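You operate a simulated robot arm through the tools that you are given. There is no shell and no other tool.

The job below is to be done with a simulated robot arm. You get a single attempt, and the scene is never put back.

## Task
Load job TABLE from its card, then stand the card on the green pad.
Fine: job, zone and batch on the screen, LOAD pressed, speed knob at the card's number; the card faces out. Set down upright: what you pick out.

Only the result counts: the job must be done as asked and must still hold three seconds after the hand-in. Knocking over, shifting, dropping, spilling or breaking anything else fails it.

## Robot
A 7-joint arm with a two-finger parallel gripper, fixed in place. Base frame: the origin is at the foot of the arm, x ahead of it, y to its left, z up. Readings come in mm, degrees, newtons and seconds.
Its first joint turns from -132.0 to 132.0 degrees. Payload 3.91 kg.
Tool frame: the origin (TCP) lies between the finger pads and is the grasp point; the fingertips stand 30 mm ahead of it; z points along the fingers, y is the line along which they close. The gripper opens to 110 mm. The fingers are 20 mm wide and 10 mm thick; the gripper's body (48 by 112 mm) begins 55 mm behind the TCP.
Orientation is told as [roll, pitch, yaw] about the base's x, y, z axes, in that order, counted from this pose: with the fingers straight down and closing along the base's y, the tool's x points along the base's -x, its y along +y and its z along -z.

## Interface
- The arm moves only by the tool drive_tool. Its argument "rows" is a list of rows, each a list of 7 numbers: the turn, a rotation vector about the base's x, y, z in degrees, then the shift along the base's x, y, z in cm, then the gripper command, from -1 (shut) to 1 (fully open), values between in proportion. In form: [[wx, wy, wz, x, y, z, claw], ...]. A call has 1 to 20 rows; each row is the pose to reach, as a shift and turn from the pose commanded when the call began. Each row takes 0.2 s and may step no farther than 50 mm and 8.6 degrees from the row before; otherwise, or with a gripper value out of range, the whole call is refused. A pose out of reach is approached as far as the arm can. The call stops where the force on the tool passes 40 N (or 10 N more than at its start, if that is more) or the arm is blocked; 0.2 s more then pass. The fingers move at their own pace (about 108 mm/s each) and stop on an object; they squeeze with about 39 N. The grip force told is the motor's: it shows also when the fingers shut on nothing. Time passes only in rows, and 0.2 s behind the last, so rows that repeat a pose let the fingers close. It gives the time, the measured TCP pose, the force on the tool (base axes), the opening and the grip force at its end, in the units of the frame above (readings bear some noise), with the torque about the TCP (base axes, N m) and any sound that the robot's microphone picked up.
- Cameras (640 x 400 px; columns grow to the right, rows downward): "scene" is fixed at [233.1, 652.3, 1724.7]; the picture's right is [-0.48, -0.88, 0.00], its down [-0.81, 0.45, -0.38] and it looks along [0.33, -0.18, -0.93] (base axes); focal length 286 px, centre (320, 200). "wrist" rides on the gripper at [72, 17, -103] in the tool frame; the picture's right is [-0.23, 0.97, 0.00], its down [-0.76, -0.18, -0.62] and it looks along [-0.61, -0.14, 0.78] (tool axes); focal length 222 px, centre (320, 200). There is no depth. A picture from a camera that has moved, and an enlarged one, comes with that camera's place and axes in the base frame and with its lens. The place of the scene camera against the robot may be out by one fixed shift of up to 25 mm in any direction.
- grab_frame(camera): a new picture of that camera. The clock stands still meanwhile.
- enlarge(camera, box): a new picture of the part [left, top, right, bottom] of that camera's present view, enlarged. The clock stands still meanwhile.
- finish_job(): hands the job in; it is judged then, once.

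Places have to be worked out from the pictures, the camera data and where the tool is seen. Open the gripper and draw the arm clear of the work before you hand the job in, unless the task says otherwise.

The tools are called after "Emit:" by a JSON object that holds its "op" and its "data". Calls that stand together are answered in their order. drive_tool: Moves the arm, as the interface text tells. Its arguments: {"type":"object","properties":{"rows":{"type":"array"}},"required":["rows"]} The other tools are called the same way: grab_frame (camera) takes a picture; enlarge (camera, box) takes an enlarged picture of a part of a camera's view; finish_job () hands the job in.

At the start:

```text
time: 0.0
tool_pos: [378.2, 526.8, 1454.6]
ee_rot: [0.0, 0.0, 0.0]
force: [0.3, -0.3, -0.6]
ft_torque: [-0.01, 0.01, 0.01]
grip_width: 110.0
finger_force: 0.1
```

scene: 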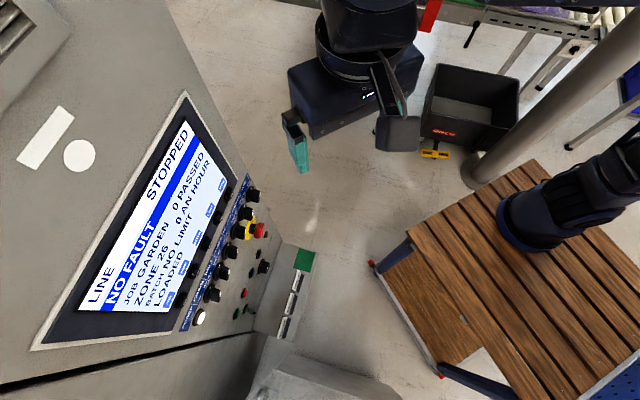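
wrist: 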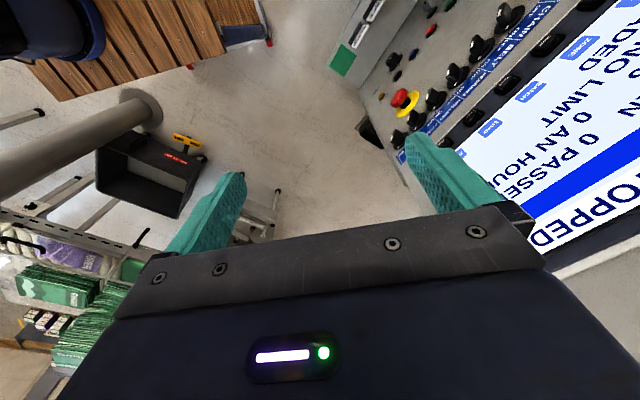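

The scene shows a machine panel with a screen and knobs, a green pad with what looks like card slots beside it. I look closer first.

Emit:
{"op": "enlarge", "data": {"camera": "scene", "box": [160, 160, 340, 350]}}

Emit:
{"op": "enlarge", "data": {"camera": "scene", "box": [40, 90, 290, 350]}}

Emit:
{"op": "enlarge", "data": {"camera": "wrist", "box": [310, 0, 640, 200]}}

Emit:
{"op": "enlarge", "data": {"camera": "scene", "box": [240, 230, 340, 350]}}

```text
2.11 times, centred on (250, 255) of scene
camera zoom: at [233.1, 652.3, 1724.7], right [-0.48, -0.88, 0.0], down [-0.81, 0.45, -0.38], along [0.33, -0.18, -0.93], focal length 601 px, centre (467, 84)
```

zoom: 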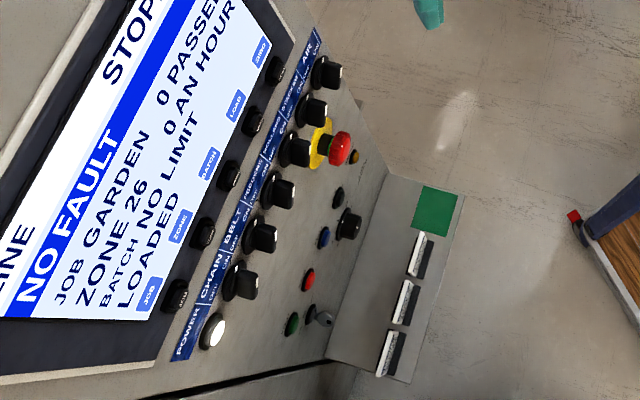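

```text
1.54 times, centred on (165, 220) of scene
camera zoom: at [233.1, 652.3, 1724.7], right [-0.48, -0.88, 0.0], down [-0.81, 0.45, -0.38], along [0.33, -0.18, -0.93], focal length 439 px, centre (558, 169)
```

zoom: 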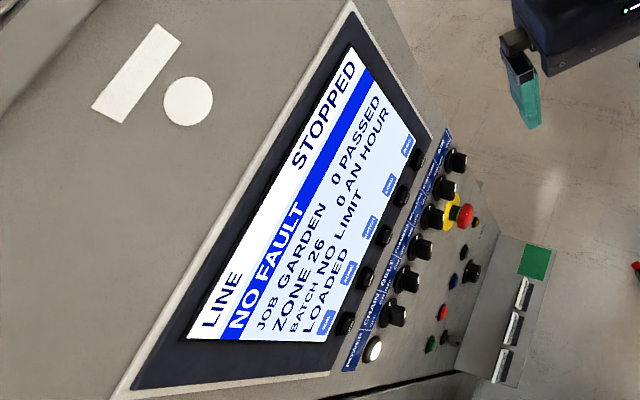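

```text
1.94 times, centred on (475, 100) of wrist
camera zoom: at [305.4, 543.8, 1558.2], right [0.23, 0.97, 0.0], down [0.76, -0.18, 0.62], along [0.61, -0.14, -0.78], focal length 431 px, centre (19, 394)
```

zoom: 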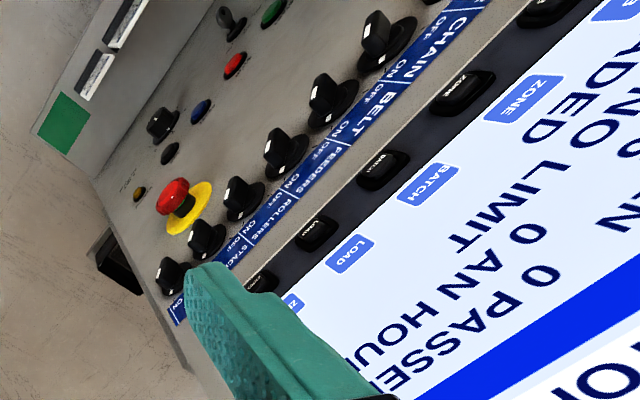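

```text
3.33 times, centred on (290, 290) of scene
camera zoom: at [233.1, 652.3, 1724.7], right [-0.48, -0.88, 0.0], down [-0.81, 0.45, -0.38], along [0.33, -0.18, -0.93], focal length 952 px, centre (420, -100)
```

zoom: 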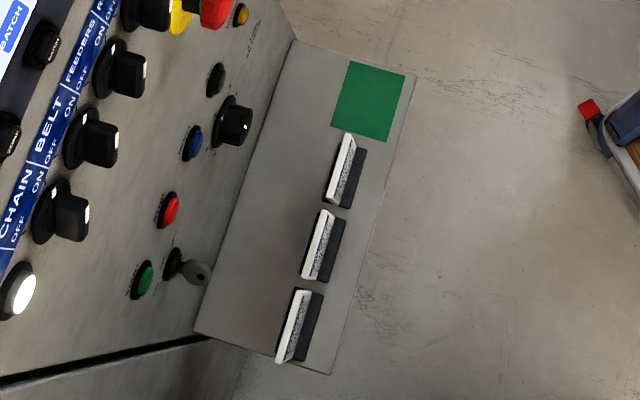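

The panel seems to run at roughly 45° to the base axes, facing the arm, with the ledge near z≈500. I turn the wrist to face it and descend partway, well clear of the panel.

Emit:
{"op": "drive_tool", "data": {"rows": [[0, 0, 8, -1, 0, -4, 1], [0, 0, 16, -2, 0, -8, 1], [0, 0, 24, -3, 0, -12, 1], [0, 0, 32, -4, 0, -16, 1], [0, 0, 40, -5, 0, -20, 1], [0, 0, 46, -6, 0, -24, 1], [0, 0, 46, -7, 0, -28, 1], [0, 0, 46, -8, 0, -32, 1]]}}

Emit:
{"op": "grab_frame", "data": {"camera": "wrist"}}

Emit:
{"op": "grab_frame", "data": {"camera": "scene"}}

```text
time: 1.8
tool_pos: [296.4, 528.1, 1134.9]
ee_rot: [0.0, 0.1, 46.1]
force: [-0.3, 0.1, -1.4]
ft_torque: [-0.01, 0.01, 0.05]
grip_width: 110.2
finger_force: 0.1
```

```text
taken
camera wrist: at [233.7, 486.2, 1237.4], right [-0.54, 0.84, 0.0], down [0.66, 0.42, 0.62], along [0.52, 0.34, -0.78], focal length 222 px, centre (320, 200)
```

wrist: 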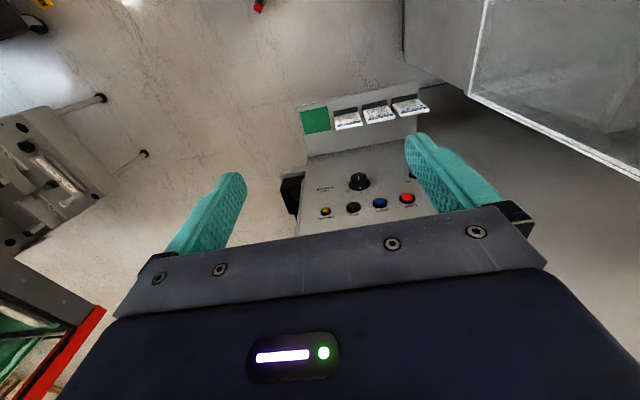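

```text
taken
```

scene: 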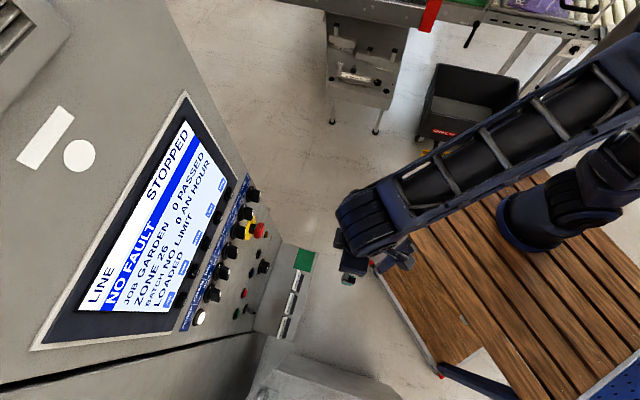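

The wrist camera now sees the ledge, pad and three cards; pad is near (440, 608, 540). Zooming in on these.

Emit:
{"op": "enlarge", "data": {"camera": "wrist", "box": [285, 80, 445, 220]}}

Emit:
{"op": "enlarge", "data": {"camera": "wrist", "box": [325, 90, 435, 130]}}

```text
2.86 times, centred on (365, 150) of wrist
camera zoom: at [233.7, 486.2, 1237.4], right [-0.54, 0.84, 0.0], down [0.66, 0.42, 0.62], along [0.52, 0.34, -0.78], focal length 635 px, centre (191, 343)
```

zoom: 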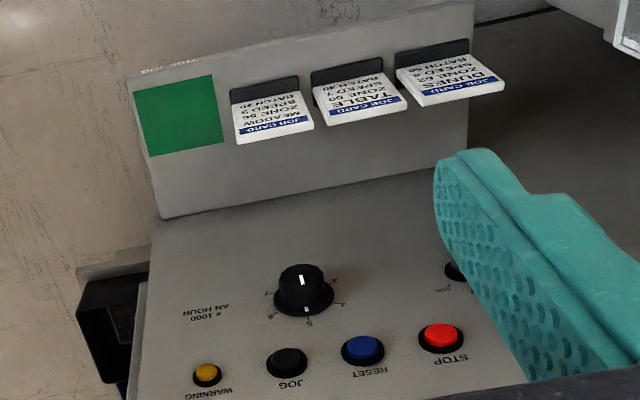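

```text
5.82 times, centred on (380, 110) of wrist
camera zoom: at [233.7, 486.2, 1237.4], right [-0.54, 0.84, 0.0], down [0.66, 0.42, 0.62], along [0.52, 0.34, -0.78], focal length 1292 px, centre (-29, 724)
```

zoom: 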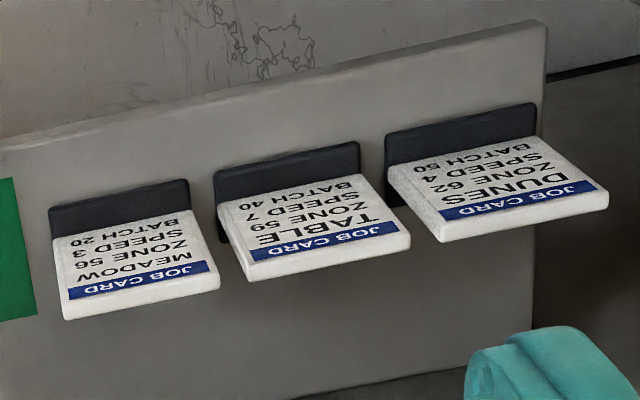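

Card TABLE reads: ZONE 59, SPEED 7, BATCH 40 (middle card). Now I tilt the tool toward the panel and descend to look at the panel more frontally.

Emit:
{"op": "drive_tool", "data": {"rows": [[5.75, -5.56, 0, -0.5, -0.5, -3, 1], [11.5, -11.1, 0, -1, -1, -6, 1], [17.25, -16.7, 0, -1.5, -1.5, -9, 1], [23, -22.2, 0, -2, -2, -12, 1], [28.8, -27.8, 0, -2.5, -2.5, -15, 1], [34.5, -33.4, 0, -3, -3, -18, 1], [40.3, -38.9, 0, -3.5, -3.5, -21, 1], [43.1, -41.7, 0, -4, -4, -23, 1]]}}

Emit:
{"op": "grab_frame", "data": {"camera": "wrist"}}

Emit:
{"op": "grab_frame", "data": {"camera": "scene"}}

```text
time: 3.6
tool_pos: [256.5, 487.5, 906.0]
ee_rot: [-0.1, -60.2, 46.0]
force: [0.0, -0.4, 0.4]
ft_torque: [0.0, -0.02, 0.01]
grip_width: 110.0
finger_force: 0.1
```

```text
taken
camera wrist: at [157.8, 407.9, 894.0], right [-0.62, 0.76, 0.2], down [0.02, -0.24, 0.97], along [0.78, 0.61, 0.14], focal length 222 px, centre (320, 200)
```

wrist: 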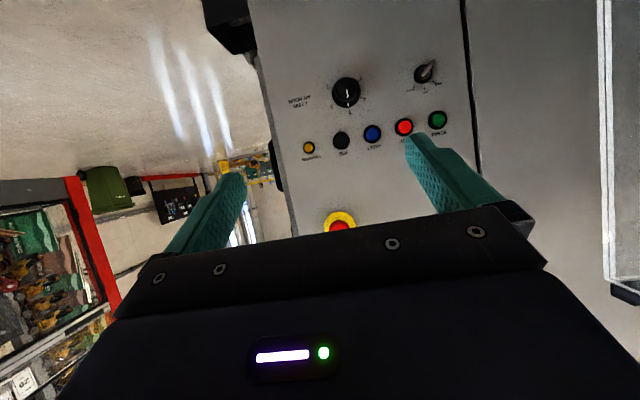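

```text
taken
```

scene: 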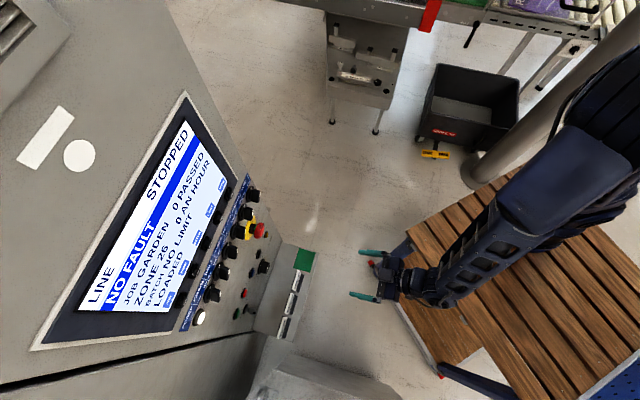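

The panel is nearly vertical at about 850 mm out along the 46° direction. Zooming in on the speed knob and buttons.

Emit:
{"op": "enlarge", "data": {"camera": "wrist", "box": [270, 60, 390, 170]}}

Emit:
{"op": "enlarge", "data": {"camera": "scene", "box": [170, 170, 290, 330]}}

Emit:
{"op": "enlarge", "data": {"camera": "scene", "box": [90, 110, 240, 320]}}

```text
3.64 times, centred on (330, 115) of wrist
camera zoom: at [157.8, 407.9, 894.0], right [-0.62, 0.76, 0.2], down [0.02, -0.24, 0.97], along [0.78, 0.61, 0.14], focal length 808 px, centre (284, 509)
```

zoom: 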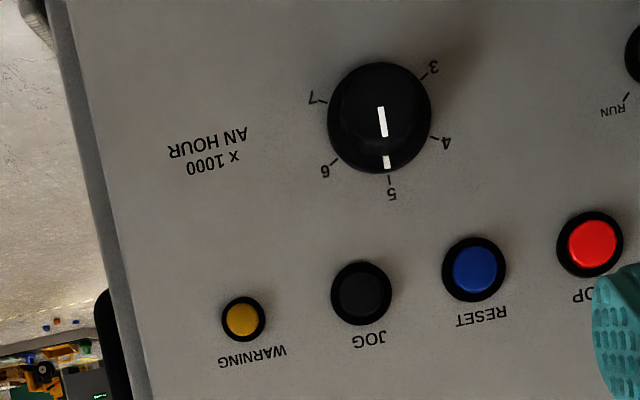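

```text
2.50 times, centred on (230, 250) of scene
camera zoom: at [233.1, 652.3, 1724.7], right [-0.48, -0.88, 0.0], down [-0.81, 0.45, -0.38], along [0.33, -0.18, -0.93], focal length 714 px, centre (545, 75)
```

zoom: 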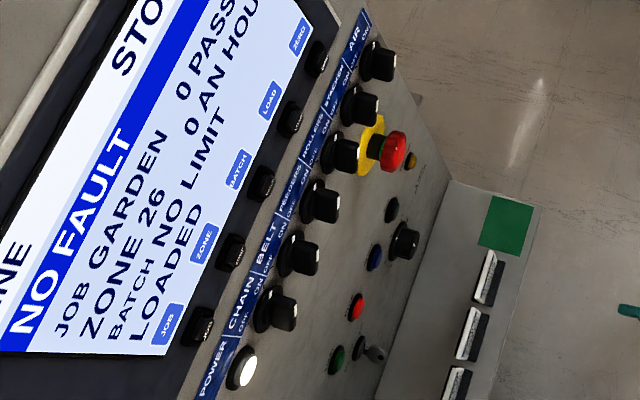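

```text
1.90 times, centred on (165, 215) of scene
camera zoom: at [233.1, 652.3, 1724.7], right [-0.48, -0.88, 0.0], down [-0.81, 0.45, -0.38], along [0.33, -0.18, -0.93], focal length 544 px, centre (615, 171)
```

zoom: 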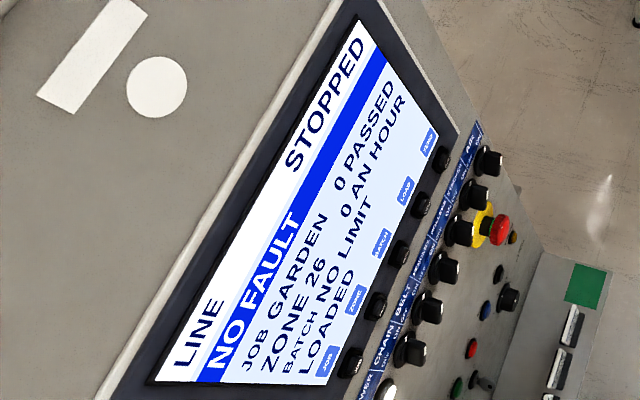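

Knob points to 5, and 7 is about 115° clockwise. Now I raise the arm to view the screen-button row (JOB/ZONE/BATCH/LOAD/ZERO).

Emit:
{"op": "drive_tool", "data": {"rows": [[0, 0, 0, 0, 0, 4.5, 1], [0, 0, 0, 0, 0, 9, 1], [0, 0, 0, 0, 0, 13.5, 1], [0, 0, 0, 0, 0, 18, 1], [0, 0, 0, 0, 0, 22, 1]]}}

Emit:
{"op": "grab_frame", "data": {"camera": "wrist"}}

Emit:
{"op": "enlarge", "data": {"camera": "wrist", "box": [220, 0, 540, 200]}}

```text
time: 4.8
tool_pos: [258.3, 485.9, 1124.1]
ee_rot: [-0.3, -59.9, 46.0]
force: [1.0, 0.5, 0.5]
ft_torque: [0.0, 0.0, -0.03]
grip_width: 109.8
finger_force: 0.0
```

```text
taken
camera wrist: at [159.4, 407.2, 1112.5], right [-0.62, 0.76, 0.2], down [0.02, -0.24, 0.97], along [0.78, 0.61, 0.13], focal length 222 px, centre (320, 200)
```

wrist: 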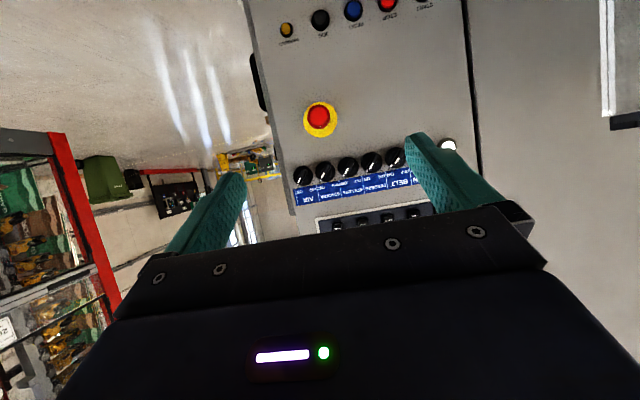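

```text
2.00 times, centred on (380, 100) of wrist
camera zoom: at [159.4, 407.2, 1112.5], right [-0.62, 0.76, 0.2], down [0.02, -0.24, 0.97], along [0.78, 0.61, 0.13], focal length 444 px, centre (200, 400)
```

zoom: 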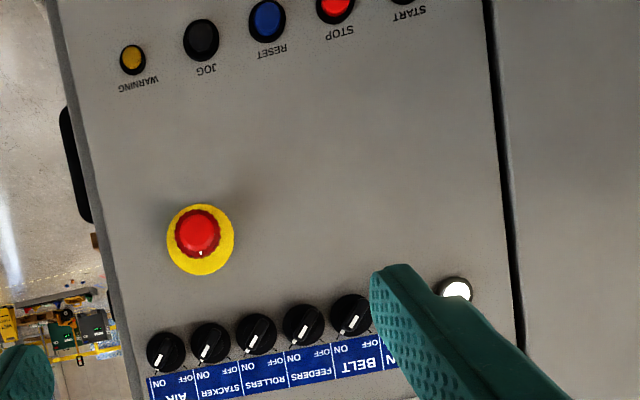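

The screen buttons are still higher; raise another ~20 cm.

Emit:
{"op": "drive_tool", "data": {"rows": [[0, 0, 0, 0, 0, 4.5, 1], [0, 0, 0, 0, 0, 9, 1], [0, 0, 0, 0, 0, 13.5, 1], [0, 0, 0, 0, 0, 18, 1]]}}

Emit:
{"op": "grab_frame", "data": {"camera": "wrist"}}

Emit:
{"op": "enlarge", "data": {"camera": "wrist", "box": [240, 20, 500, 220]}}

Emit:
{"op": "grab_frame", "data": {"camera": "scene"}}

```text
time: 5.8
tool_pos: [257.0, 487.5, 1301.9]
ee_rot: [0.0, -60.0, 46.0]
force: [0.7, -0.2, 0.2]
ft_torque: [0.01, 0.02, 0.01]
grip_width: 110.1
finger_force: 0.1
```

```text
taken
camera wrist: at [158.4, 408.4, 1289.9], right [-0.62, 0.76, 0.2], down [0.02, -0.24, 0.97], along [0.78, 0.61, 0.13], focal length 222 px, centre (320, 200)
```

wrist: 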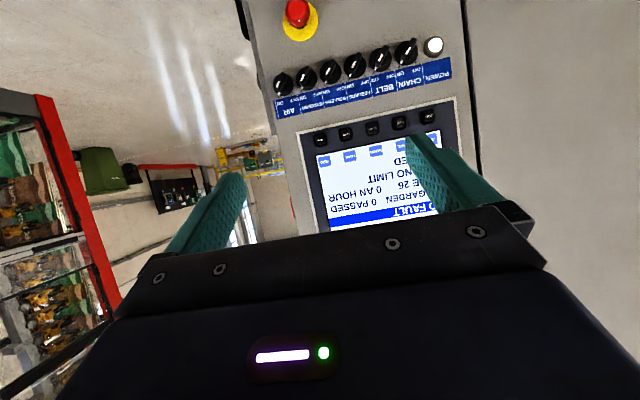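

```text
2.00 times, centred on (370, 120) of wrist
camera zoom: at [158.4, 408.4, 1289.9], right [-0.62, 0.76, 0.2], down [0.02, -0.24, 0.97], along [0.78, 0.61, 0.13], focal length 444 px, centre (220, 360)
```

zoom: 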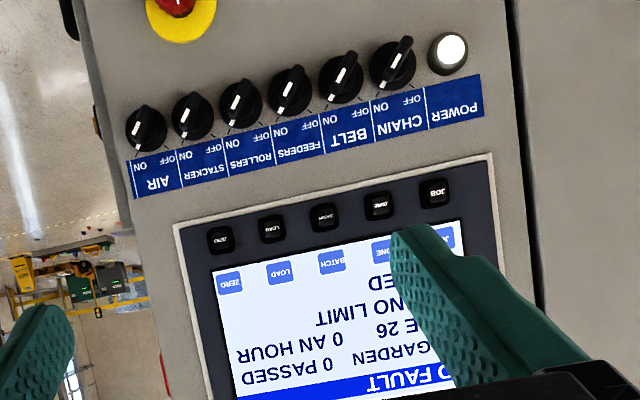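

```text
taken
```

scene: 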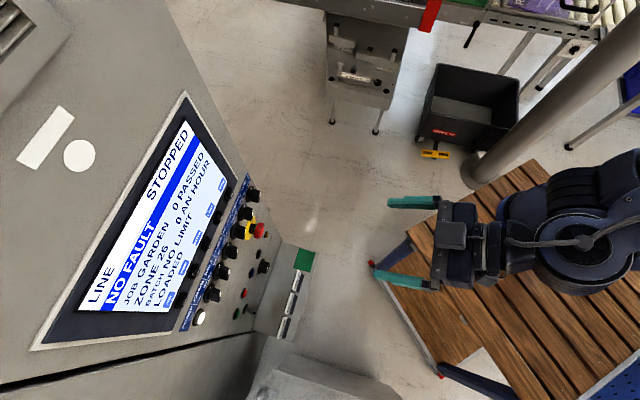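

Buttons row found: JOB at (r≈850, l≈331, z≈1234), spacing about 50 mm, ZERO at l≈129. I bring the tool horizontal, close the fingers, and line up in front of JOB at a distance.

Emit:
{"op": "drive_tool", "data": {"rows": [[5.39, -5.21, 0, -2.5, 2.4, -1.4, 1], [10.79, -10.42, 0, -5, 4.9, -2.8, -1], [16.2, -15.63, 0, -7.6, 7.3, -4.2, -1], [21.58, -20.84, 0, -10.1, 9.8, -5.6, -1], [21.58, -20.84, 0, -12.66, 12.23, -6.8, -1], [21.58, -20.84, 0, -10.0, 15.1, -6.8, -1], [21.58, -20.84, 0, -7.1, 18.0, -6.8, -1], [21.58, -20.84, 0, -4.3, 20.9, -6.8, -1]]}}

Emit:
{"op": "grab_frame", "data": {"camera": "wrist"}}

Emit:
{"op": "grab_frame", "data": {"camera": "scene"}}

```text
time: 7.6
tool_pos: [213.6, 698.2, 1237.1]
ee_rot: [-129.9, -90.0, 176.0]
force: [-0.4, -0.6, 0.2]
ft_torque: [0.0, 0.01, 0.0]
grip_width: 0.0
finger_force: 37.6
```

```text
taken
camera wrist: at [129.8, 634.5, 1164.5], right [-0.7, 0.68, 0.23], down [-0.31, -0.57, 0.76], along [0.64, 0.46, 0.61], focal length 222 px, centre (320, 200)
```

wrist: 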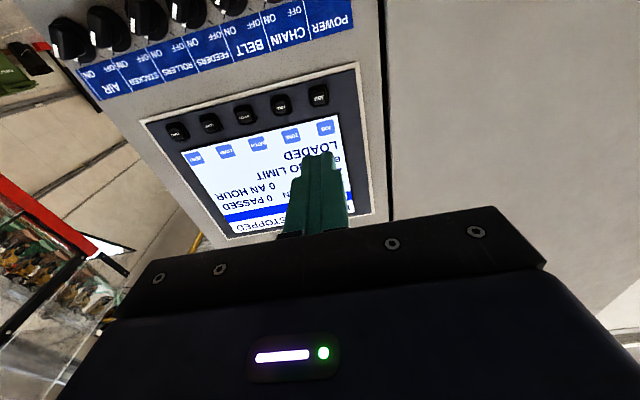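

```text
taken
```

scene: 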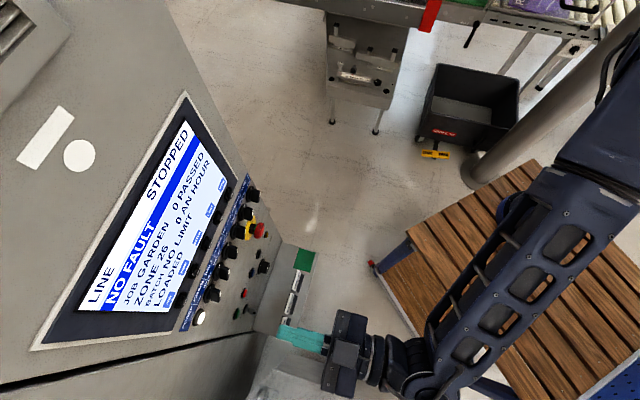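

Fingers line up with JOB (l≈331, z≈1236). I approach slowly to just before the estimated contact at TCP r≈820.

Emit:
{"op": "drive_tool", "data": {"rows": [[0, 0, 0, 3.3, 3.7, -0.3, -1], [0, 0, 0, 6.6, 7.3, -0.3, -1], [0, 0, 0, 9.7, 10.2, -0.3, -1], [0, 0, 0, 10.7, 11.0, -0.3, -1], [0, 0, 0, 11.0, 11.38, -0.3, -1], [0, 0, 0, 11.28, 11.67, -0.3, -1], [0, 0, 0, 11.42, 11.82, -0.3, -1], [0, 0, 0, 11.56, 11.97, -0.3, -1], [0, 0, 0, 11.7, 12.12, -0.3, -1]]}}

Emit:
{"op": "grab_frame", "data": {"camera": "wrist"}}

Emit:
{"op": "grab_frame", "data": {"camera": "scene"}}

```text
time: 9.8
tool_pos: [329.7, 816.4, 1233.5]
ee_rot: [-34.3, -89.9, 80.3]
force: [-10.0, -28.6, -0.1]
ft_torque: [0.04, -0.03, -0.39]
grip_width: 0.2
finger_force: 37.8
heard: click
stopped in row 9: the force on the tool passed its limit at 41 N (the readings are from after the stop); the commanded pose is now the measured one
```

```text
taken
camera wrist: at [246.1, 752.9, 1161.2], right [-0.7, 0.68, 0.23], down [-0.3, -0.57, 0.76], along [0.65, 0.47, 0.61], focal length 222 px, centre (320, 200)
```

wrist: 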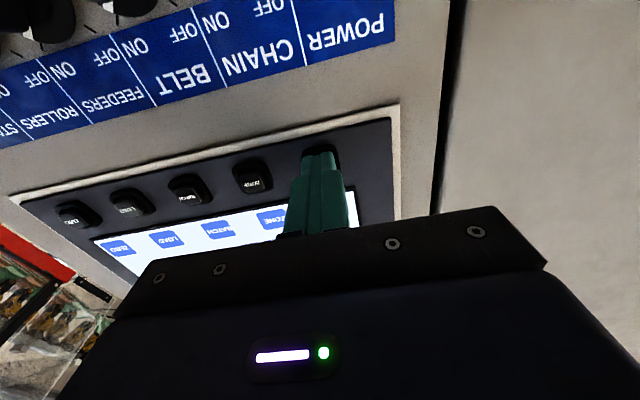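

```text
taken
```

scene: 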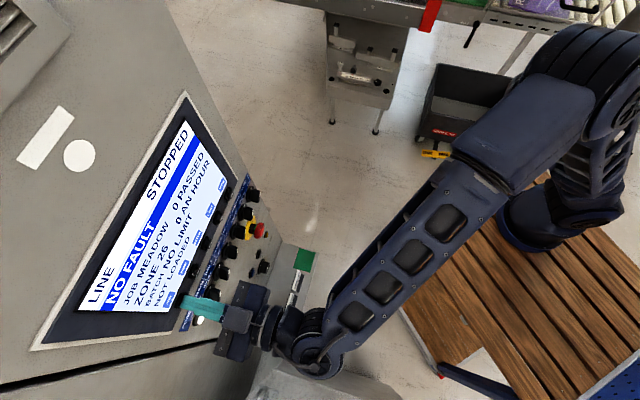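

A click was heard and the screen shows JOB MEADOW, NOT LOADED. I back off 10 mm and press again to the same depth.

Emit:
{"op": "drive_tool", "data": {"rows": [[0, 0, 0, -0.69, -0.72, 0, -1], [0, 0, 0, -0.69, -0.72, 0, -1], [0, 0, 0, -0.28, -0.29, 0, -1], [0, 0, 0, -0.14, -0.14, 0, -1], [0, 0, 0, 0, 0, 0, -1], [0, 0, 0, -0.69, -0.72, 0, -1]]}}

Emit:
{"op": "enlarge", "data": {"camera": "scene", "box": [90, 110, 240, 320]}}

```text
time: 11.2
tool_pos: [322.7, 811.0, 1233.5]
ee_rot: [-21.8, -89.9, 67.9]
force: [-0.1, 0.4, -0.1]
ft_torque: [0.0, 0.02, 0.03]
grip_width: 0.2
finger_force: 37.5
heard: click
```

```text
1.90 times, centred on (165, 215) of scene
camera zoom: at [233.1, 652.3, 1724.7], right [-0.48, -0.88, 0.0], down [-0.81, 0.45, -0.38], along [0.33, -0.18, -0.93], focal length 544 px, centre (615, 171)
```

zoom: 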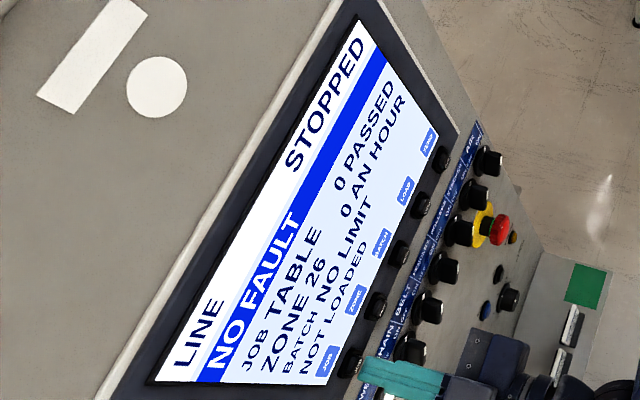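

JOB TABLE is set. Next, ZONE: shift 50.5 mm to the right and press once.

Emit:
{"op": "drive_tool", "data": {"rows": [[0, 0, 0, -0.69, -0.72, 0, -1], [0, 0, 0, 1.2, -2.5, 0, -1], [0, 0, 0, 2.94, -4.23, 0, -1], [0, 0, 0, 3.63, -3.51, 0, -1], [0, 0, 0, 3.98, -3.15, 0, -1], [0, 0, 0, 4.12, -3.0, 0, -1], [0, 0, 0, 4.26, -2.86, 0, -1], [0, 0, 0, 3.49, -3.65, 0, -1]]}}

Emit:
{"op": "enlarge", "data": {"camera": "scene", "box": [90, 110, 240, 320]}}

Emit:
{"op": "grab_frame", "data": {"camera": "wrist"}}

```text
time: 13.0
tool_pos: [359.1, 773.6, 1232.6]
ee_rot: [-29.7, -89.9, 75.6]
force: [-0.6, -0.2, -0.2]
ft_torque: [0.02, 0.01, 0.0]
grip_width: 0.0
finger_force: 37.7
heard: click
```

```text
1.90 times, centred on (165, 215) of scene
camera zoom: at [233.1, 652.3, 1724.7], right [-0.48, -0.88, 0.0], down [-0.81, 0.45, -0.38], along [0.33, -0.18, -0.93], focal length 544 px, centre (615, 171)
```

zoom: 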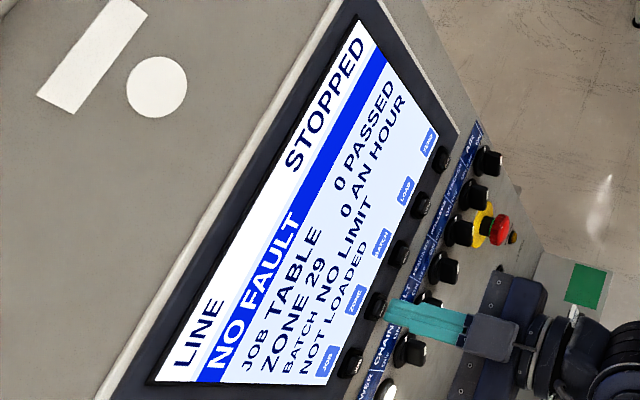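

```text
taken
camera wrist: at [276.0, 711.0, 1160.4], right [-0.7, 0.68, 0.23], down [-0.3, -0.57, 0.76], along [0.65, 0.47, 0.61], focal length 222 px, centre (320, 200)
```

wrist: 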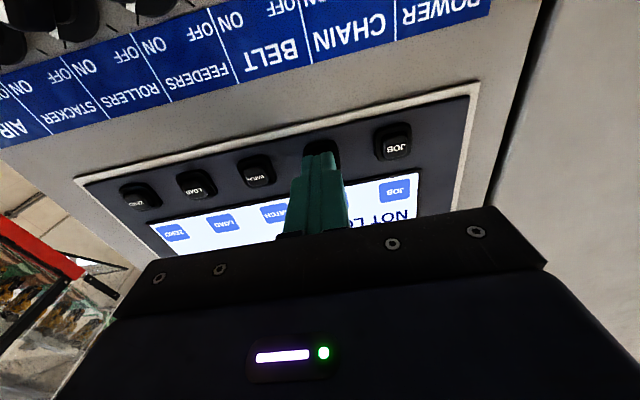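

ZONE stepped 26→29, so steps of 3; about 10 more presses to 59. I do three presses and verify the count.

Emit:
{"op": "drive_tool", "data": {"rows": [[0, 0, 0, 0.35, 0.36, 0, -1], [0, 0, 0, 0.63, 0.65, 0, -1], [0, 0, 0, 0.77, 0.79, 0, -1], [0, 0, 0, 0.2, 0.2, 0, -1], [0, 0, 0, 0, 0, 0, -1], [0, 0, 0, 0.35, 0.36, 0, -1], [0, 0, 0, 0.63, 0.65, 0, -1], [0, 0, 0, 0.77, 0.79, 0, -1], [0, 0, 0, 0.2, 0.2, 0, -1], [0, 0, 0, 0, 0, 0, -1], [0, 0, 0, 0.35, 0.36, 0, -1], [0, 0, 0, 0.63, 0.65, 0, -1], [0, 0, 0, 0.77, 0.79, 0, -1], [0, 0, 0, 0.2, 0.2, 0, -1], [0, 0, 0, 0, 0, 0, -1]]}}

Emit:
{"op": "enlarge", "data": {"camera": "scene", "box": [90, 110, 240, 320]}}

```text
time: 16.2
tool_pos: [358.7, 774.8, 1234.3]
ee_rot: [-28.6, -90.0, 74.6]
force: [-0.3, -0.3, -0.1]
ft_torque: [0.01, -0.01, -0.02]
grip_width: 0.0
finger_force: 37.5
heard: click, click, click
```

```text
1.90 times, centred on (165, 215) of scene
camera zoom: at [233.1, 652.3, 1724.7], right [-0.48, -0.88, 0.0], down [-0.81, 0.45, -0.38], along [0.33, -0.18, -0.93], focal length 544 px, centre (615, 171)
```

zoom: 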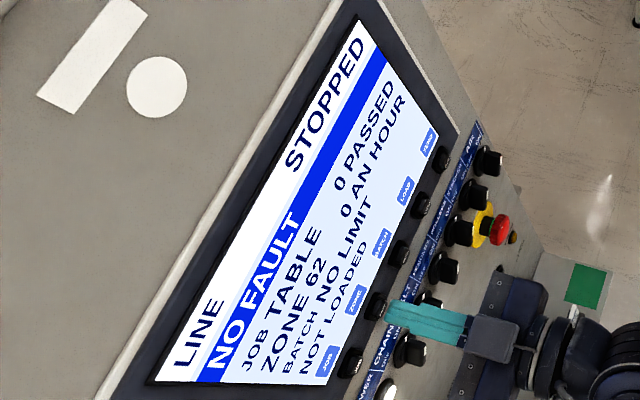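

It's a list rather than steps of 3 (now 62, so 59 was just passed). It should wrap around; I press once at a time and check.

Emit:
{"op": "drive_tool", "data": {"rows": [[0, 0, 0, 0.35, 0.36, 0, -1], [0, 0, 0, 0.63, 0.65, 0, -1], [0, 0, 0, 0.77, 0.79, 0, -1], [0, 0, 0, 0.2, 0.2, 0, -1], [0, 0, 0, 0, 0, 0, -1]]}}

Emit:
{"op": "enlarge", "data": {"camera": "scene", "box": [90, 110, 240, 320]}}

```text
time: 17.4
tool_pos: [358.7, 773.6, 1234.3]
ee_rot: [-28.6, -89.9, 74.6]
force: [-0.3, -0.2, -0.3]
ft_torque: [-0.05, 0.02, 0.01]
grip_width: 0.1
finger_force: 37.9
heard: click
```

```text
1.90 times, centred on (165, 215) of scene
camera zoom: at [233.1, 652.3, 1724.7], right [-0.48, -0.88, 0.0], down [-0.81, 0.45, -0.38], along [0.33, -0.18, -0.93], focal length 544 px, centre (615, 171)
```

zoom: 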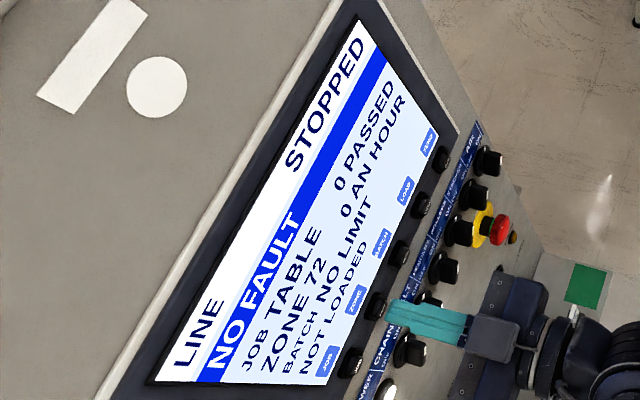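

ZONE 72 now; continue pressing one at a time until the list wraps.

Emit:
{"op": "drive_tool", "data": {"rows": [[0, 0, 0, 0.35, 0.36, 0, -1], [0, 0, 0, 0.63, 0.65, 0, -1], [0, 0, 0, 0.77, 0.79, 0, -1], [0, 0, 0, 0.2, 0.2, 0, -1], [0, 0, 0, 0, 0, 0, -1]]}}

Emit:
{"op": "enlarge", "data": {"camera": "scene", "box": [90, 110, 240, 320]}}

```text
time: 18.6
tool_pos: [358.6, 773.8, 1235.0]
ee_rot: [-25.5, -89.9, 71.5]
force: [-0.1, -0.3, -1.0]
ft_torque: [0.0, 0.02, 0.04]
grip_width: 0.0
finger_force: 38.0
heard: click
```

```text
1.90 times, centred on (165, 215) of scene
camera zoom: at [233.1, 652.3, 1724.7], right [-0.48, -0.88, 0.0], down [-0.81, 0.45, -0.38], along [0.33, -0.18, -0.93], focal length 544 px, centre (615, 171)
```

zoom: 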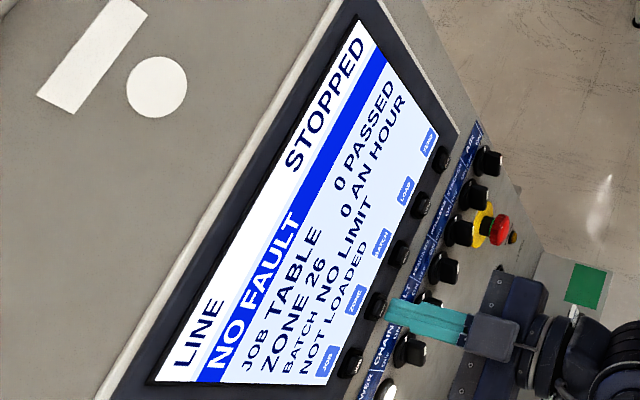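

It wrapped to 26. Two presses (29, then next), then check.

Emit:
{"op": "drive_tool", "data": {"rows": [[0, 0, 0, 0.35, 0.36, 0, -1], [0, 0, 0, 0.63, 0.65, 0, -1], [0, 0, 0, 0.77, 0.79, 0, -1], [0, 0, 0, 0.2, 0.2, 0, -1], [0, 0, 0, 0, 0, 0, -1], [0, 0, 0, 0.35, 0.36, 0, -1], [0, 0, 0, 0.63, 0.65, 0, -1], [0, 0, 0, 0.77, 0.79, 0, -1], [0, 0, 0, 0.2, 0.2, 0, -1], [0, 0, 0, 0, 0, 0, -1]]}}

Emit:
{"op": "enlarge", "data": {"camera": "scene", "box": [90, 110, 240, 320]}}

```text
time: 20.8
tool_pos: [360.7, 773.4, 1233.9]
ee_rot: [-24.1, -89.9, 70.1]
force: [-0.2, -0.5, -0.6]
ft_torque: [0.02, -0.01, -0.01]
grip_width: 0.0
finger_force: 37.4
heard: click, click
```

```text
1.90 times, centred on (165, 215) of scene
camera zoom: at [233.1, 652.3, 1724.7], right [-0.48, -0.88, 0.0], down [-0.81, 0.45, -0.38], along [0.33, -0.18, -0.93], focal length 544 px, centre (615, 171)
```

zoom: 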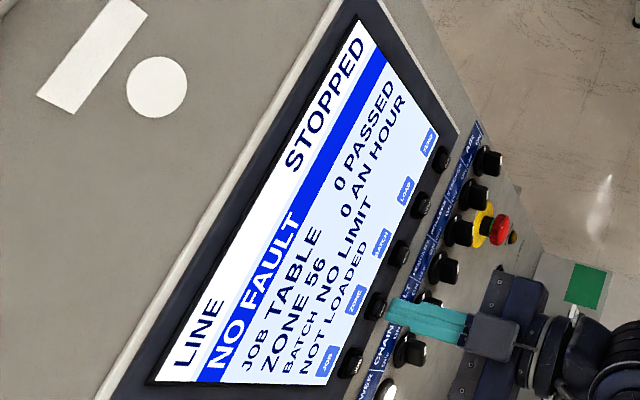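

ZONE 56; one more press should give 59.

Emit:
{"op": "drive_tool", "data": {"rows": [[0, 0, 0, 0.35, 0.36, 0, -1], [0, 0, 0, 0.63, 0.65, 0, -1], [0, 0, 0, 0.77, 0.79, 0, -1], [0, 0, 0, 0.2, 0.2, 0, -1], [0, 0, 0, 0, 0, 0, -1]]}}

Emit:
{"op": "enlarge", "data": {"camera": "scene", "box": [90, 110, 240, 320]}}

```text
time: 22.0
tool_pos: [360.2, 773.0, 1235.2]
ee_rot: [-23.3, -89.9, 69.3]
force: [1.2, 0.4, 0.3]
ft_torque: [-0.01, 0.02, -0.01]
grip_width: 0.0
finger_force: 38.3
heard: click
```

```text
1.90 times, centred on (165, 215) of scene
camera zoom: at [233.1, 652.3, 1724.7], right [-0.48, -0.88, 0.0], down [-0.81, 0.45, -0.38], along [0.33, -0.18, -0.93], focal length 544 px, centre (615, 171)
```

zoom: 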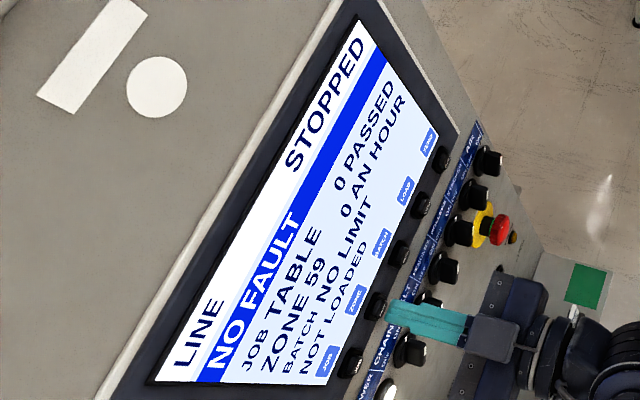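

ZONE 59 set. Now BATCH: shift another 50.5 mm and press once.

Emit:
{"op": "drive_tool", "data": {"rows": [[0, 0, 0, -0.69, -0.72, 0, -1], [0, 0, 0, 1.2, -2.5, 0, -1], [0, 0, 0, 2.94, -4.23, 0, -1], [0, 0, 0, 3.63, -3.51, 0, -1], [0, 0, 0, 3.98, -3.15, 0, -1], [0, 0, 0, 4.18, -2.94, 0, -1], [0, 0, 0, 4.32, -2.79, 0, -1], [0, 0, 0, 3.7, -3.43, 0, -1], [0, 0, 0, 3.55, -3.58, 0, -1]]}}

Emit:
{"op": "enlarge", "data": {"camera": "scene", "box": [90, 110, 240, 320]}}

Emit:
{"op": "grab_frame", "data": {"camera": "wrist"}}

```text
time: 24.0
tool_pos: [393.8, 739.1, 1234.4]
ee_rot: [-27.3, -89.9, 73.2]
force: [0.3, 0.0, 0.7]
ft_torque: [-0.01, 0.01, 0.02]
grip_width: 0.1
finger_force: 38.3
heard: click
```

```text
1.90 times, centred on (165, 215) of scene
camera zoom: at [233.1, 652.3, 1724.7], right [-0.48, -0.88, 0.0], down [-0.81, 0.45, -0.38], along [0.33, -0.18, -0.93], focal length 544 px, centre (615, 171)
```

zoom: 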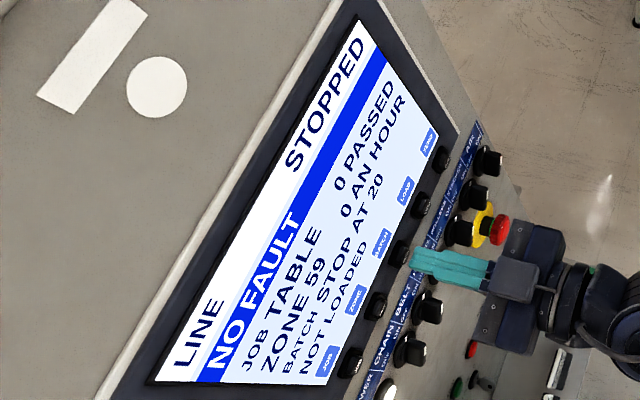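

```text
taken
camera wrist: at [310.1, 674.4, 1160.6], right [-0.7, 0.68, 0.23], down [-0.3, -0.57, 0.76], along [0.65, 0.47, 0.61], focal length 222 px, centre (320, 200)
```

wrist: 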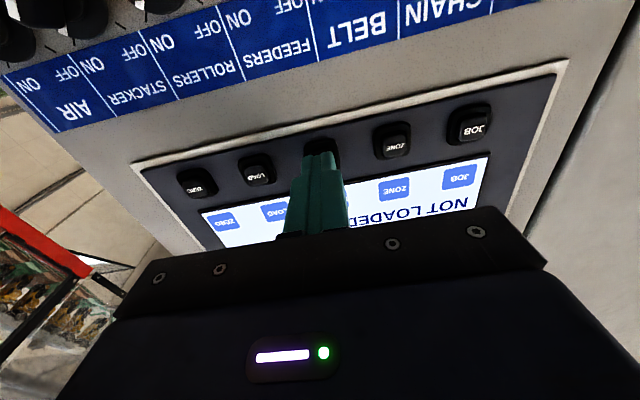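

BATCH now STOP AT 20. Press again.

Emit:
{"op": "drive_tool", "data": {"rows": [[0, 0, 0, 0.35, 0.36, 0, -1], [0, 0, 0, 0.63, 0.65, 0, -1], [0, 0, 0, 0.77, 0.79, 0, -1], [0, 0, 0, 0.2, 0.2, 0, -1], [0, 0, 0, 0, 0, 0, -1]]}}

Emit:
{"op": "enlarge", "data": {"camera": "scene", "box": [90, 110, 240, 320]}}

```text
time: 25.2
tool_pos: [393.4, 738.1, 1234.2]
ee_rot: [-27.8, -89.9, 73.9]
force: [-0.1, 0.6, -0.1]
ft_torque: [0.01, 0.04, 0.04]
grip_width: 0.1
finger_force: 37.4
heard: click
```

```text
1.90 times, centred on (165, 215) of scene
camera zoom: at [233.1, 652.3, 1724.7], right [-0.48, -0.88, 0.0], down [-0.81, 0.45, -0.38], along [0.33, -0.18, -0.93], focal length 544 px, centre (615, 171)
```

zoom: 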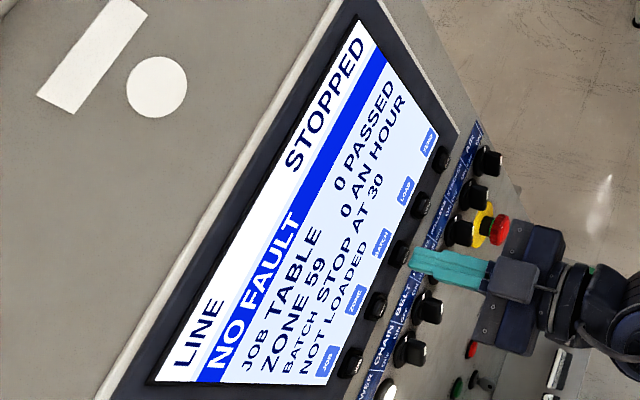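

BATCH 30; one more press.

Emit:
{"op": "drive_tool", "data": {"rows": [[0, 0, 0, 0.35, 0.36, 0, -1], [0, 0, 0, 0.63, 0.65, 0, -1], [0, 0, 0, 0.77, 0.79, 0, -1], [0, 0, 0, 0.2, 0.2, 0, -1], [0, 0, 0, 0, 0, 0, -1]]}}

Emit:
{"op": "enlarge", "data": {"camera": "scene", "box": [90, 110, 240, 320]}}

```text
time: 26.4
tool_pos: [394.2, 738.1, 1234.3]
ee_rot: [-16.7, -89.8, 62.8]
force: [-0.1, 0.5, 0.4]
ft_torque: [-0.02, 0.0, 0.0]
grip_width: 0.3
finger_force: 37.6
heard: click
```

```text
1.90 times, centred on (165, 215) of scene
camera zoom: at [233.1, 652.3, 1724.7], right [-0.48, -0.88, 0.0], down [-0.81, 0.45, -0.38], along [0.33, -0.18, -0.93], focal length 544 px, centre (615, 171)
```

zoom: 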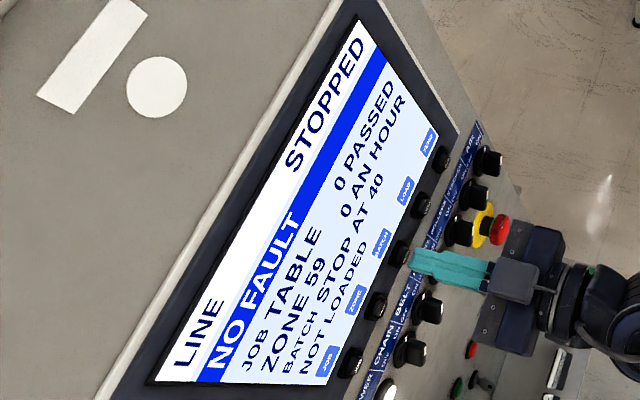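

BATCH 40. Now LOAD: shift 51 mm more and press.

Emit:
{"op": "drive_tool", "data": {"rows": [[0, 0, 0, -0.69, -0.72, 0, -1], [0, 0, 0, 1.2, -2.5, 0, -1], [0, 0, 0, 2.94, -4.23, 0, -1], [0, 0, 0, 3.63, -3.51, 0, -1], [0, 0, 0, 3.98, -3.15, 0, -1], [0, 0, 0, 4.18, -2.94, 0, -1], [0, 0, 0, 4.32, -2.79, 0, -1], [0, 0, 0, 3.7, -3.43, 0, -1], [0, 0, 0, 3.55, -3.58, 0, -1]]}}

Emit:
{"op": "enlarge", "data": {"camera": "scene", "box": [90, 110, 240, 320]}}

Emit:
{"op": "grab_frame", "data": {"camera": "wrist"}}

```text
time: 28.4
tool_pos: [430.0, 701.1, 1233.4]
ee_rot: [-29.5, -90.0, 75.5]
force: [-0.4, -0.4, 0.3]
ft_torque: [0.01, 0.03, -0.02]
grip_width: 0.3
finger_force: 38.2
heard: click
```

```text
1.90 times, centred on (165, 215) of scene
camera zoom: at [233.1, 652.3, 1724.7], right [-0.48, -0.88, 0.0], down [-0.81, 0.45, -0.38], along [0.33, -0.18, -0.93], focal length 544 px, centre (615, 171)
```

zoom: 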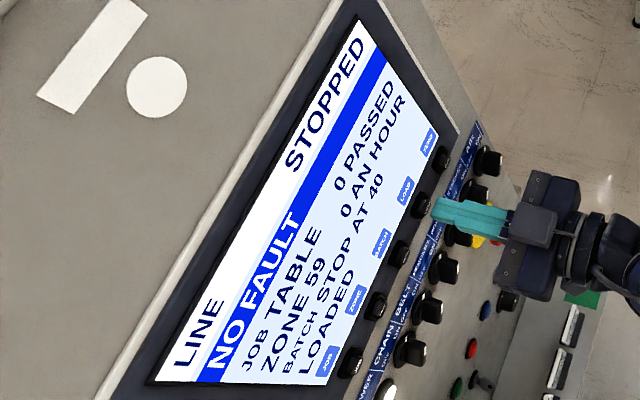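

```text
taken
camera wrist: at [346.4, 638.7, 1159.9], right [-0.7, 0.68, 0.23], down [-0.3, -0.57, 0.76], along [0.65, 0.47, 0.61], focal length 222 px, centre (320, 200)
```

wrist: 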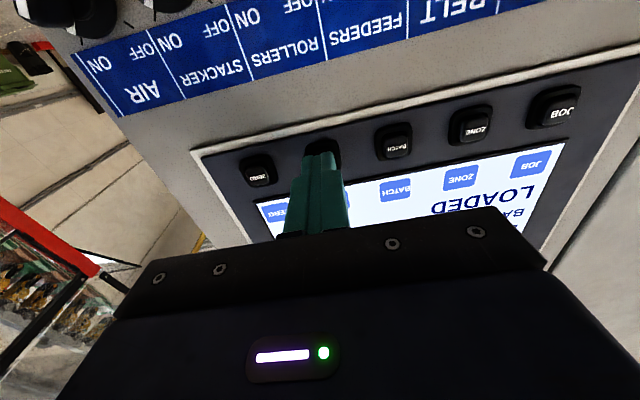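

LOADED is shown. I retreat, descend to the speed knob level (z≈766), and open the fingers to ~80 mm for a look.

Emit:
{"op": "drive_tool", "data": {"rows": [[0, 0, 0, -3.3, -3.4, 0, -1], [0, 0, 0, -6.6, -6.8, 0, -1], [0, 0, 0, -9.93, -10.29, 0, -1], [0, 0, 0, -10.5, -9.7, -4, -1], [0, 0, 0, -11.17, -9.09, -8, -1], [0, 0, 0, -11.17, -9.09, -13, -1], [0, 0, 0, -11.17, -9.09, -18, -1], [0, 0, 0, -11.17, -9.09, -23, -1], [0, 0, 0, -11.17, -9.09, -28, -1], [0, 0, 0, -11.17, -9.09, -33, -1], [0, 0, 0, -11.17, -9.09, -38, -1], [0, 0, 0, -11.17, -9.09, -42, 0.45], [0, 0, 0, -11.17, -9.09, -46.8, 0.45], [0, 0, 0, -11.17, -9.09, -46.8, 0.45]]}}

Emit:
{"op": "grab_frame", "data": {"camera": "wrist"}}

Emit:
{"op": "enlarge", "data": {"camera": "wrist", "box": [220, 20, 420, 200]}}

```text
time: 31.4
tool_pos: [316.5, 611.8, 763.8]
ee_rot: [-31.4, -89.9, 77.2]
force: [0.0, 0.1, -0.3]
ft_torque: [0.01, 0.0, -0.03]
grip_width: 79.8
finger_force: 0.1
```

```text
taken
camera wrist: at [234.0, 548.0, 691.0], right [-0.7, 0.68, 0.23], down [-0.3, -0.57, 0.76], along [0.65, 0.47, 0.61], focal length 222 px, centre (320, 200)
```

wrist: 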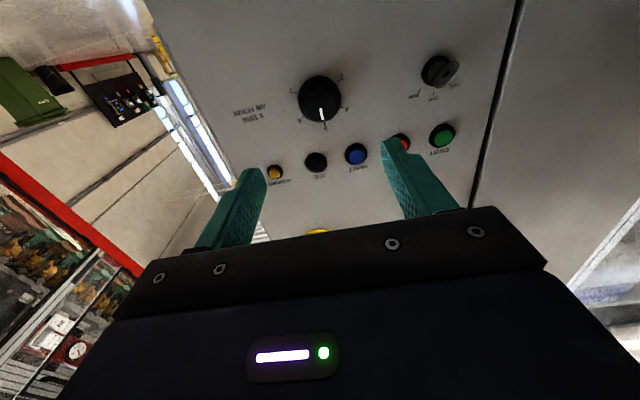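

```text
2.22 times, centred on (320, 110) of wrist
camera zoom: at [234.0, 548.0, 691.0], right [-0.7, 0.68, 0.23], down [-0.3, -0.57, 0.76], along [0.65, 0.47, 0.61], focal length 494 px, centre (320, 400)
```

zoom: 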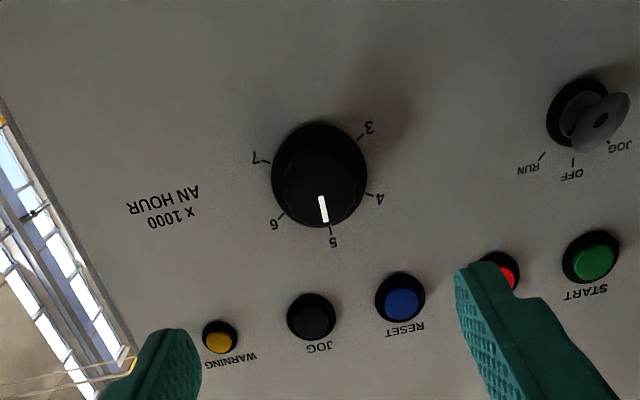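

The dial has 60° spacing, centred at l≈194, z≈765; so from 5 to 7 is 120° clockwise. I pre-roll the hand −60° while away from the panel and centre on the knob axis.

Emit:
{"op": "drive_tool", "data": {"rows": [[-5.21, -5.39, 0, 0.2, -0.2, 0.1, 0.45], [-10.42, -10.79, 0, 0.2, -0.2, 0.1, 0.45], [-15.63, -16.18, 0, 0.2, -0.2, 0.1, 0.45], [-20.84, -21.58, 0, 0.2, -0.2, 0.1, 0.45], [-26.05, -26.97, 0, 0.2, -0.2, 0.1, 0.45], [-31.26, -32.37, 0, 0.2, -0.2, 0.1, 0.45], [-36.47, -37.76, 0, 0.2, -0.2, 0.1, 0.45], [-41.68, -43.16, 0, 0.2, -0.2, 0.1, 0.45], [-41.68, -43.16, 0, 0.2, -0.2, 0.1, 0.45]]}}

Emit:
{"op": "grab_frame", "data": {"camera": "wrist"}}

Emit:
{"op": "grab_frame", "data": {"camera": "scene"}}

```text
time: 33.4
tool_pos: [321.7, 609.2, 766.4]
ee_rot: [-89.8, -29.8, 135.8]
force: [-0.2, 0.6, -0.4]
ft_torque: [0.01, -0.02, -0.02]
grip_width: 79.8
finger_force: 0.1
```

```text
taken
camera wrist: at [287.9, 496.8, 715.0], right [-0.49, 0.47, -0.73], down [-0.84, -0.05, 0.53], along [0.22, 0.88, 0.42], focal length 222 px, centre (320, 200)
```

wrist: 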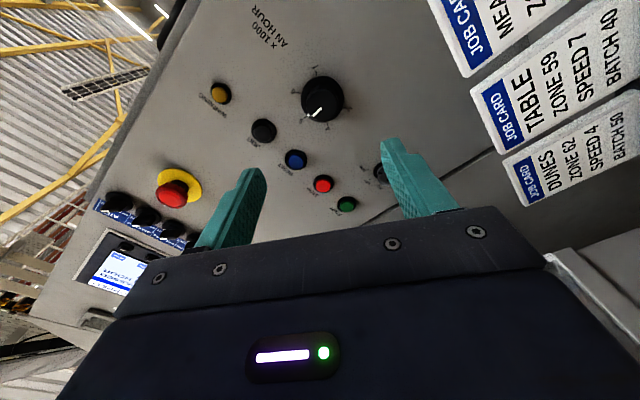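

```text
taken
```

scene: 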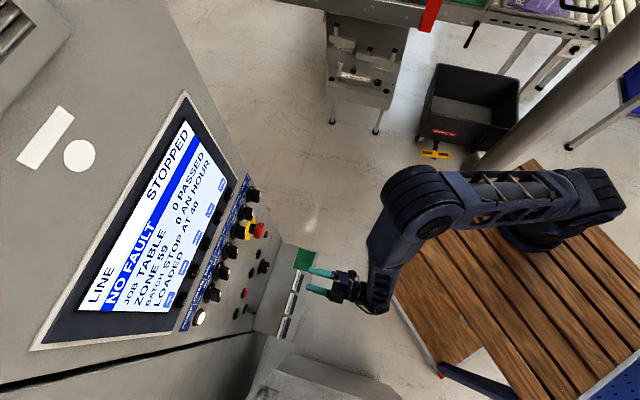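

Roll reached. Approach the knob to TCP r≈810 (fingers straddling it), watching for contact.

Emit:
{"op": "drive_tool", "data": {"rows": [[0, 0, 0, 3.2, 3.4, -0.05, 0.45], [0, 0, 0, 6.4, 6.7, -0.05, 0.45], [0, 0, 0, 9.0, 9.4, -0.05, 0.45], [0, 0, 0, 10.2, 10.7, -0.05, 0.45], [0, 0, 0, 10.2, 10.7, -0.05, 0.45]]}}

Emit:
{"op": "grab_frame", "data": {"camera": "wrist"}}

Emit:
{"op": "enlarge", "data": {"camera": "scene", "box": [220, 220, 340, 320]}}

```text
time: 34.6
tool_pos: [422.2, 716.2, 766.6]
ee_rot: [-89.8, -30.0, 135.8]
force: [-0.5, 0.5, 0.3]
ft_torque: [0.01, -0.02, -0.02]
grip_width: 79.9
finger_force: 0.0
```

```text
taken
camera wrist: at [390.0, 604.6, 714.8], right [-0.49, 0.47, -0.73], down [-0.84, -0.05, 0.53], along [0.22, 0.88, 0.42], focal length 222 px, centre (320, 200)
```

wrist: 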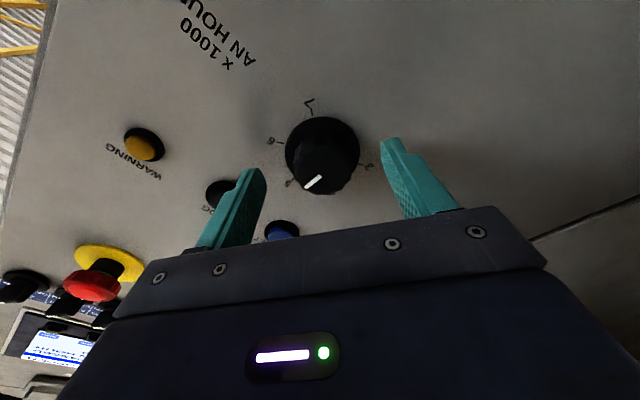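

```text
4.00 times, centred on (280, 270) of scene
camera zoom: at [233.1, 652.3, 1724.7], right [-0.48, -0.88, 0.0], down [-0.81, 0.45, -0.38], along [0.33, -0.18, -0.93], focal length 1143 px, centre (480, -80)
```

zoom: 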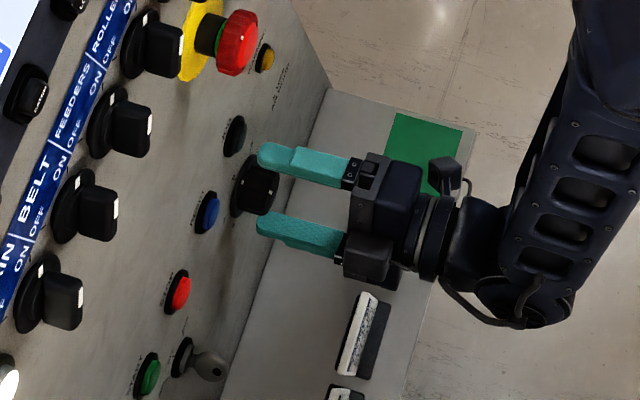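

The fingers straddle the knob. Close on it.

Emit:
{"op": "drive_tool", "data": {"rows": [[0, 0, 0, 0, 0, 0, -1], [0, 0, 0, 0, 0, 0, -1], [0, 0, 0, 0, 0, 0, -1]]}}

Emit:
{"op": "grab_frame", "data": {"camera": "wrist"}}

```text
time: 35.4
tool_pos: [422.4, 717.4, 765.0]
ee_rot: [-89.7, -29.9, 135.8]
force: [-1.3, 15.0, -22.4]
ft_torque: [-0.17, 0.15, 0.33]
grip_width: 37.4
finger_force: 44.9
```

```text
taken
camera wrist: at [389.4, 604.6, 713.5], right [-0.49, 0.47, -0.73], down [-0.84, -0.05, 0.54], along [0.22, 0.88, 0.42], focal length 222 px, centre (320, 200)
```

wrist: 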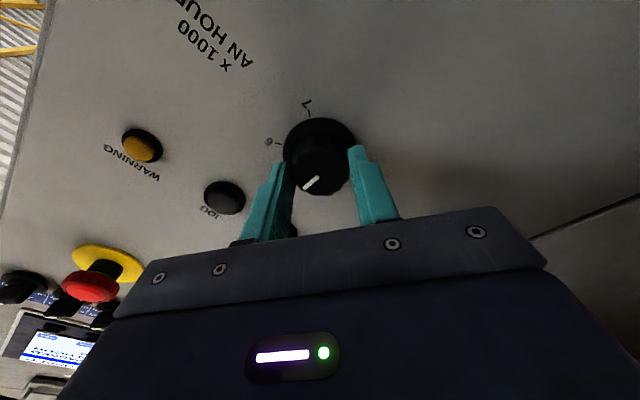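

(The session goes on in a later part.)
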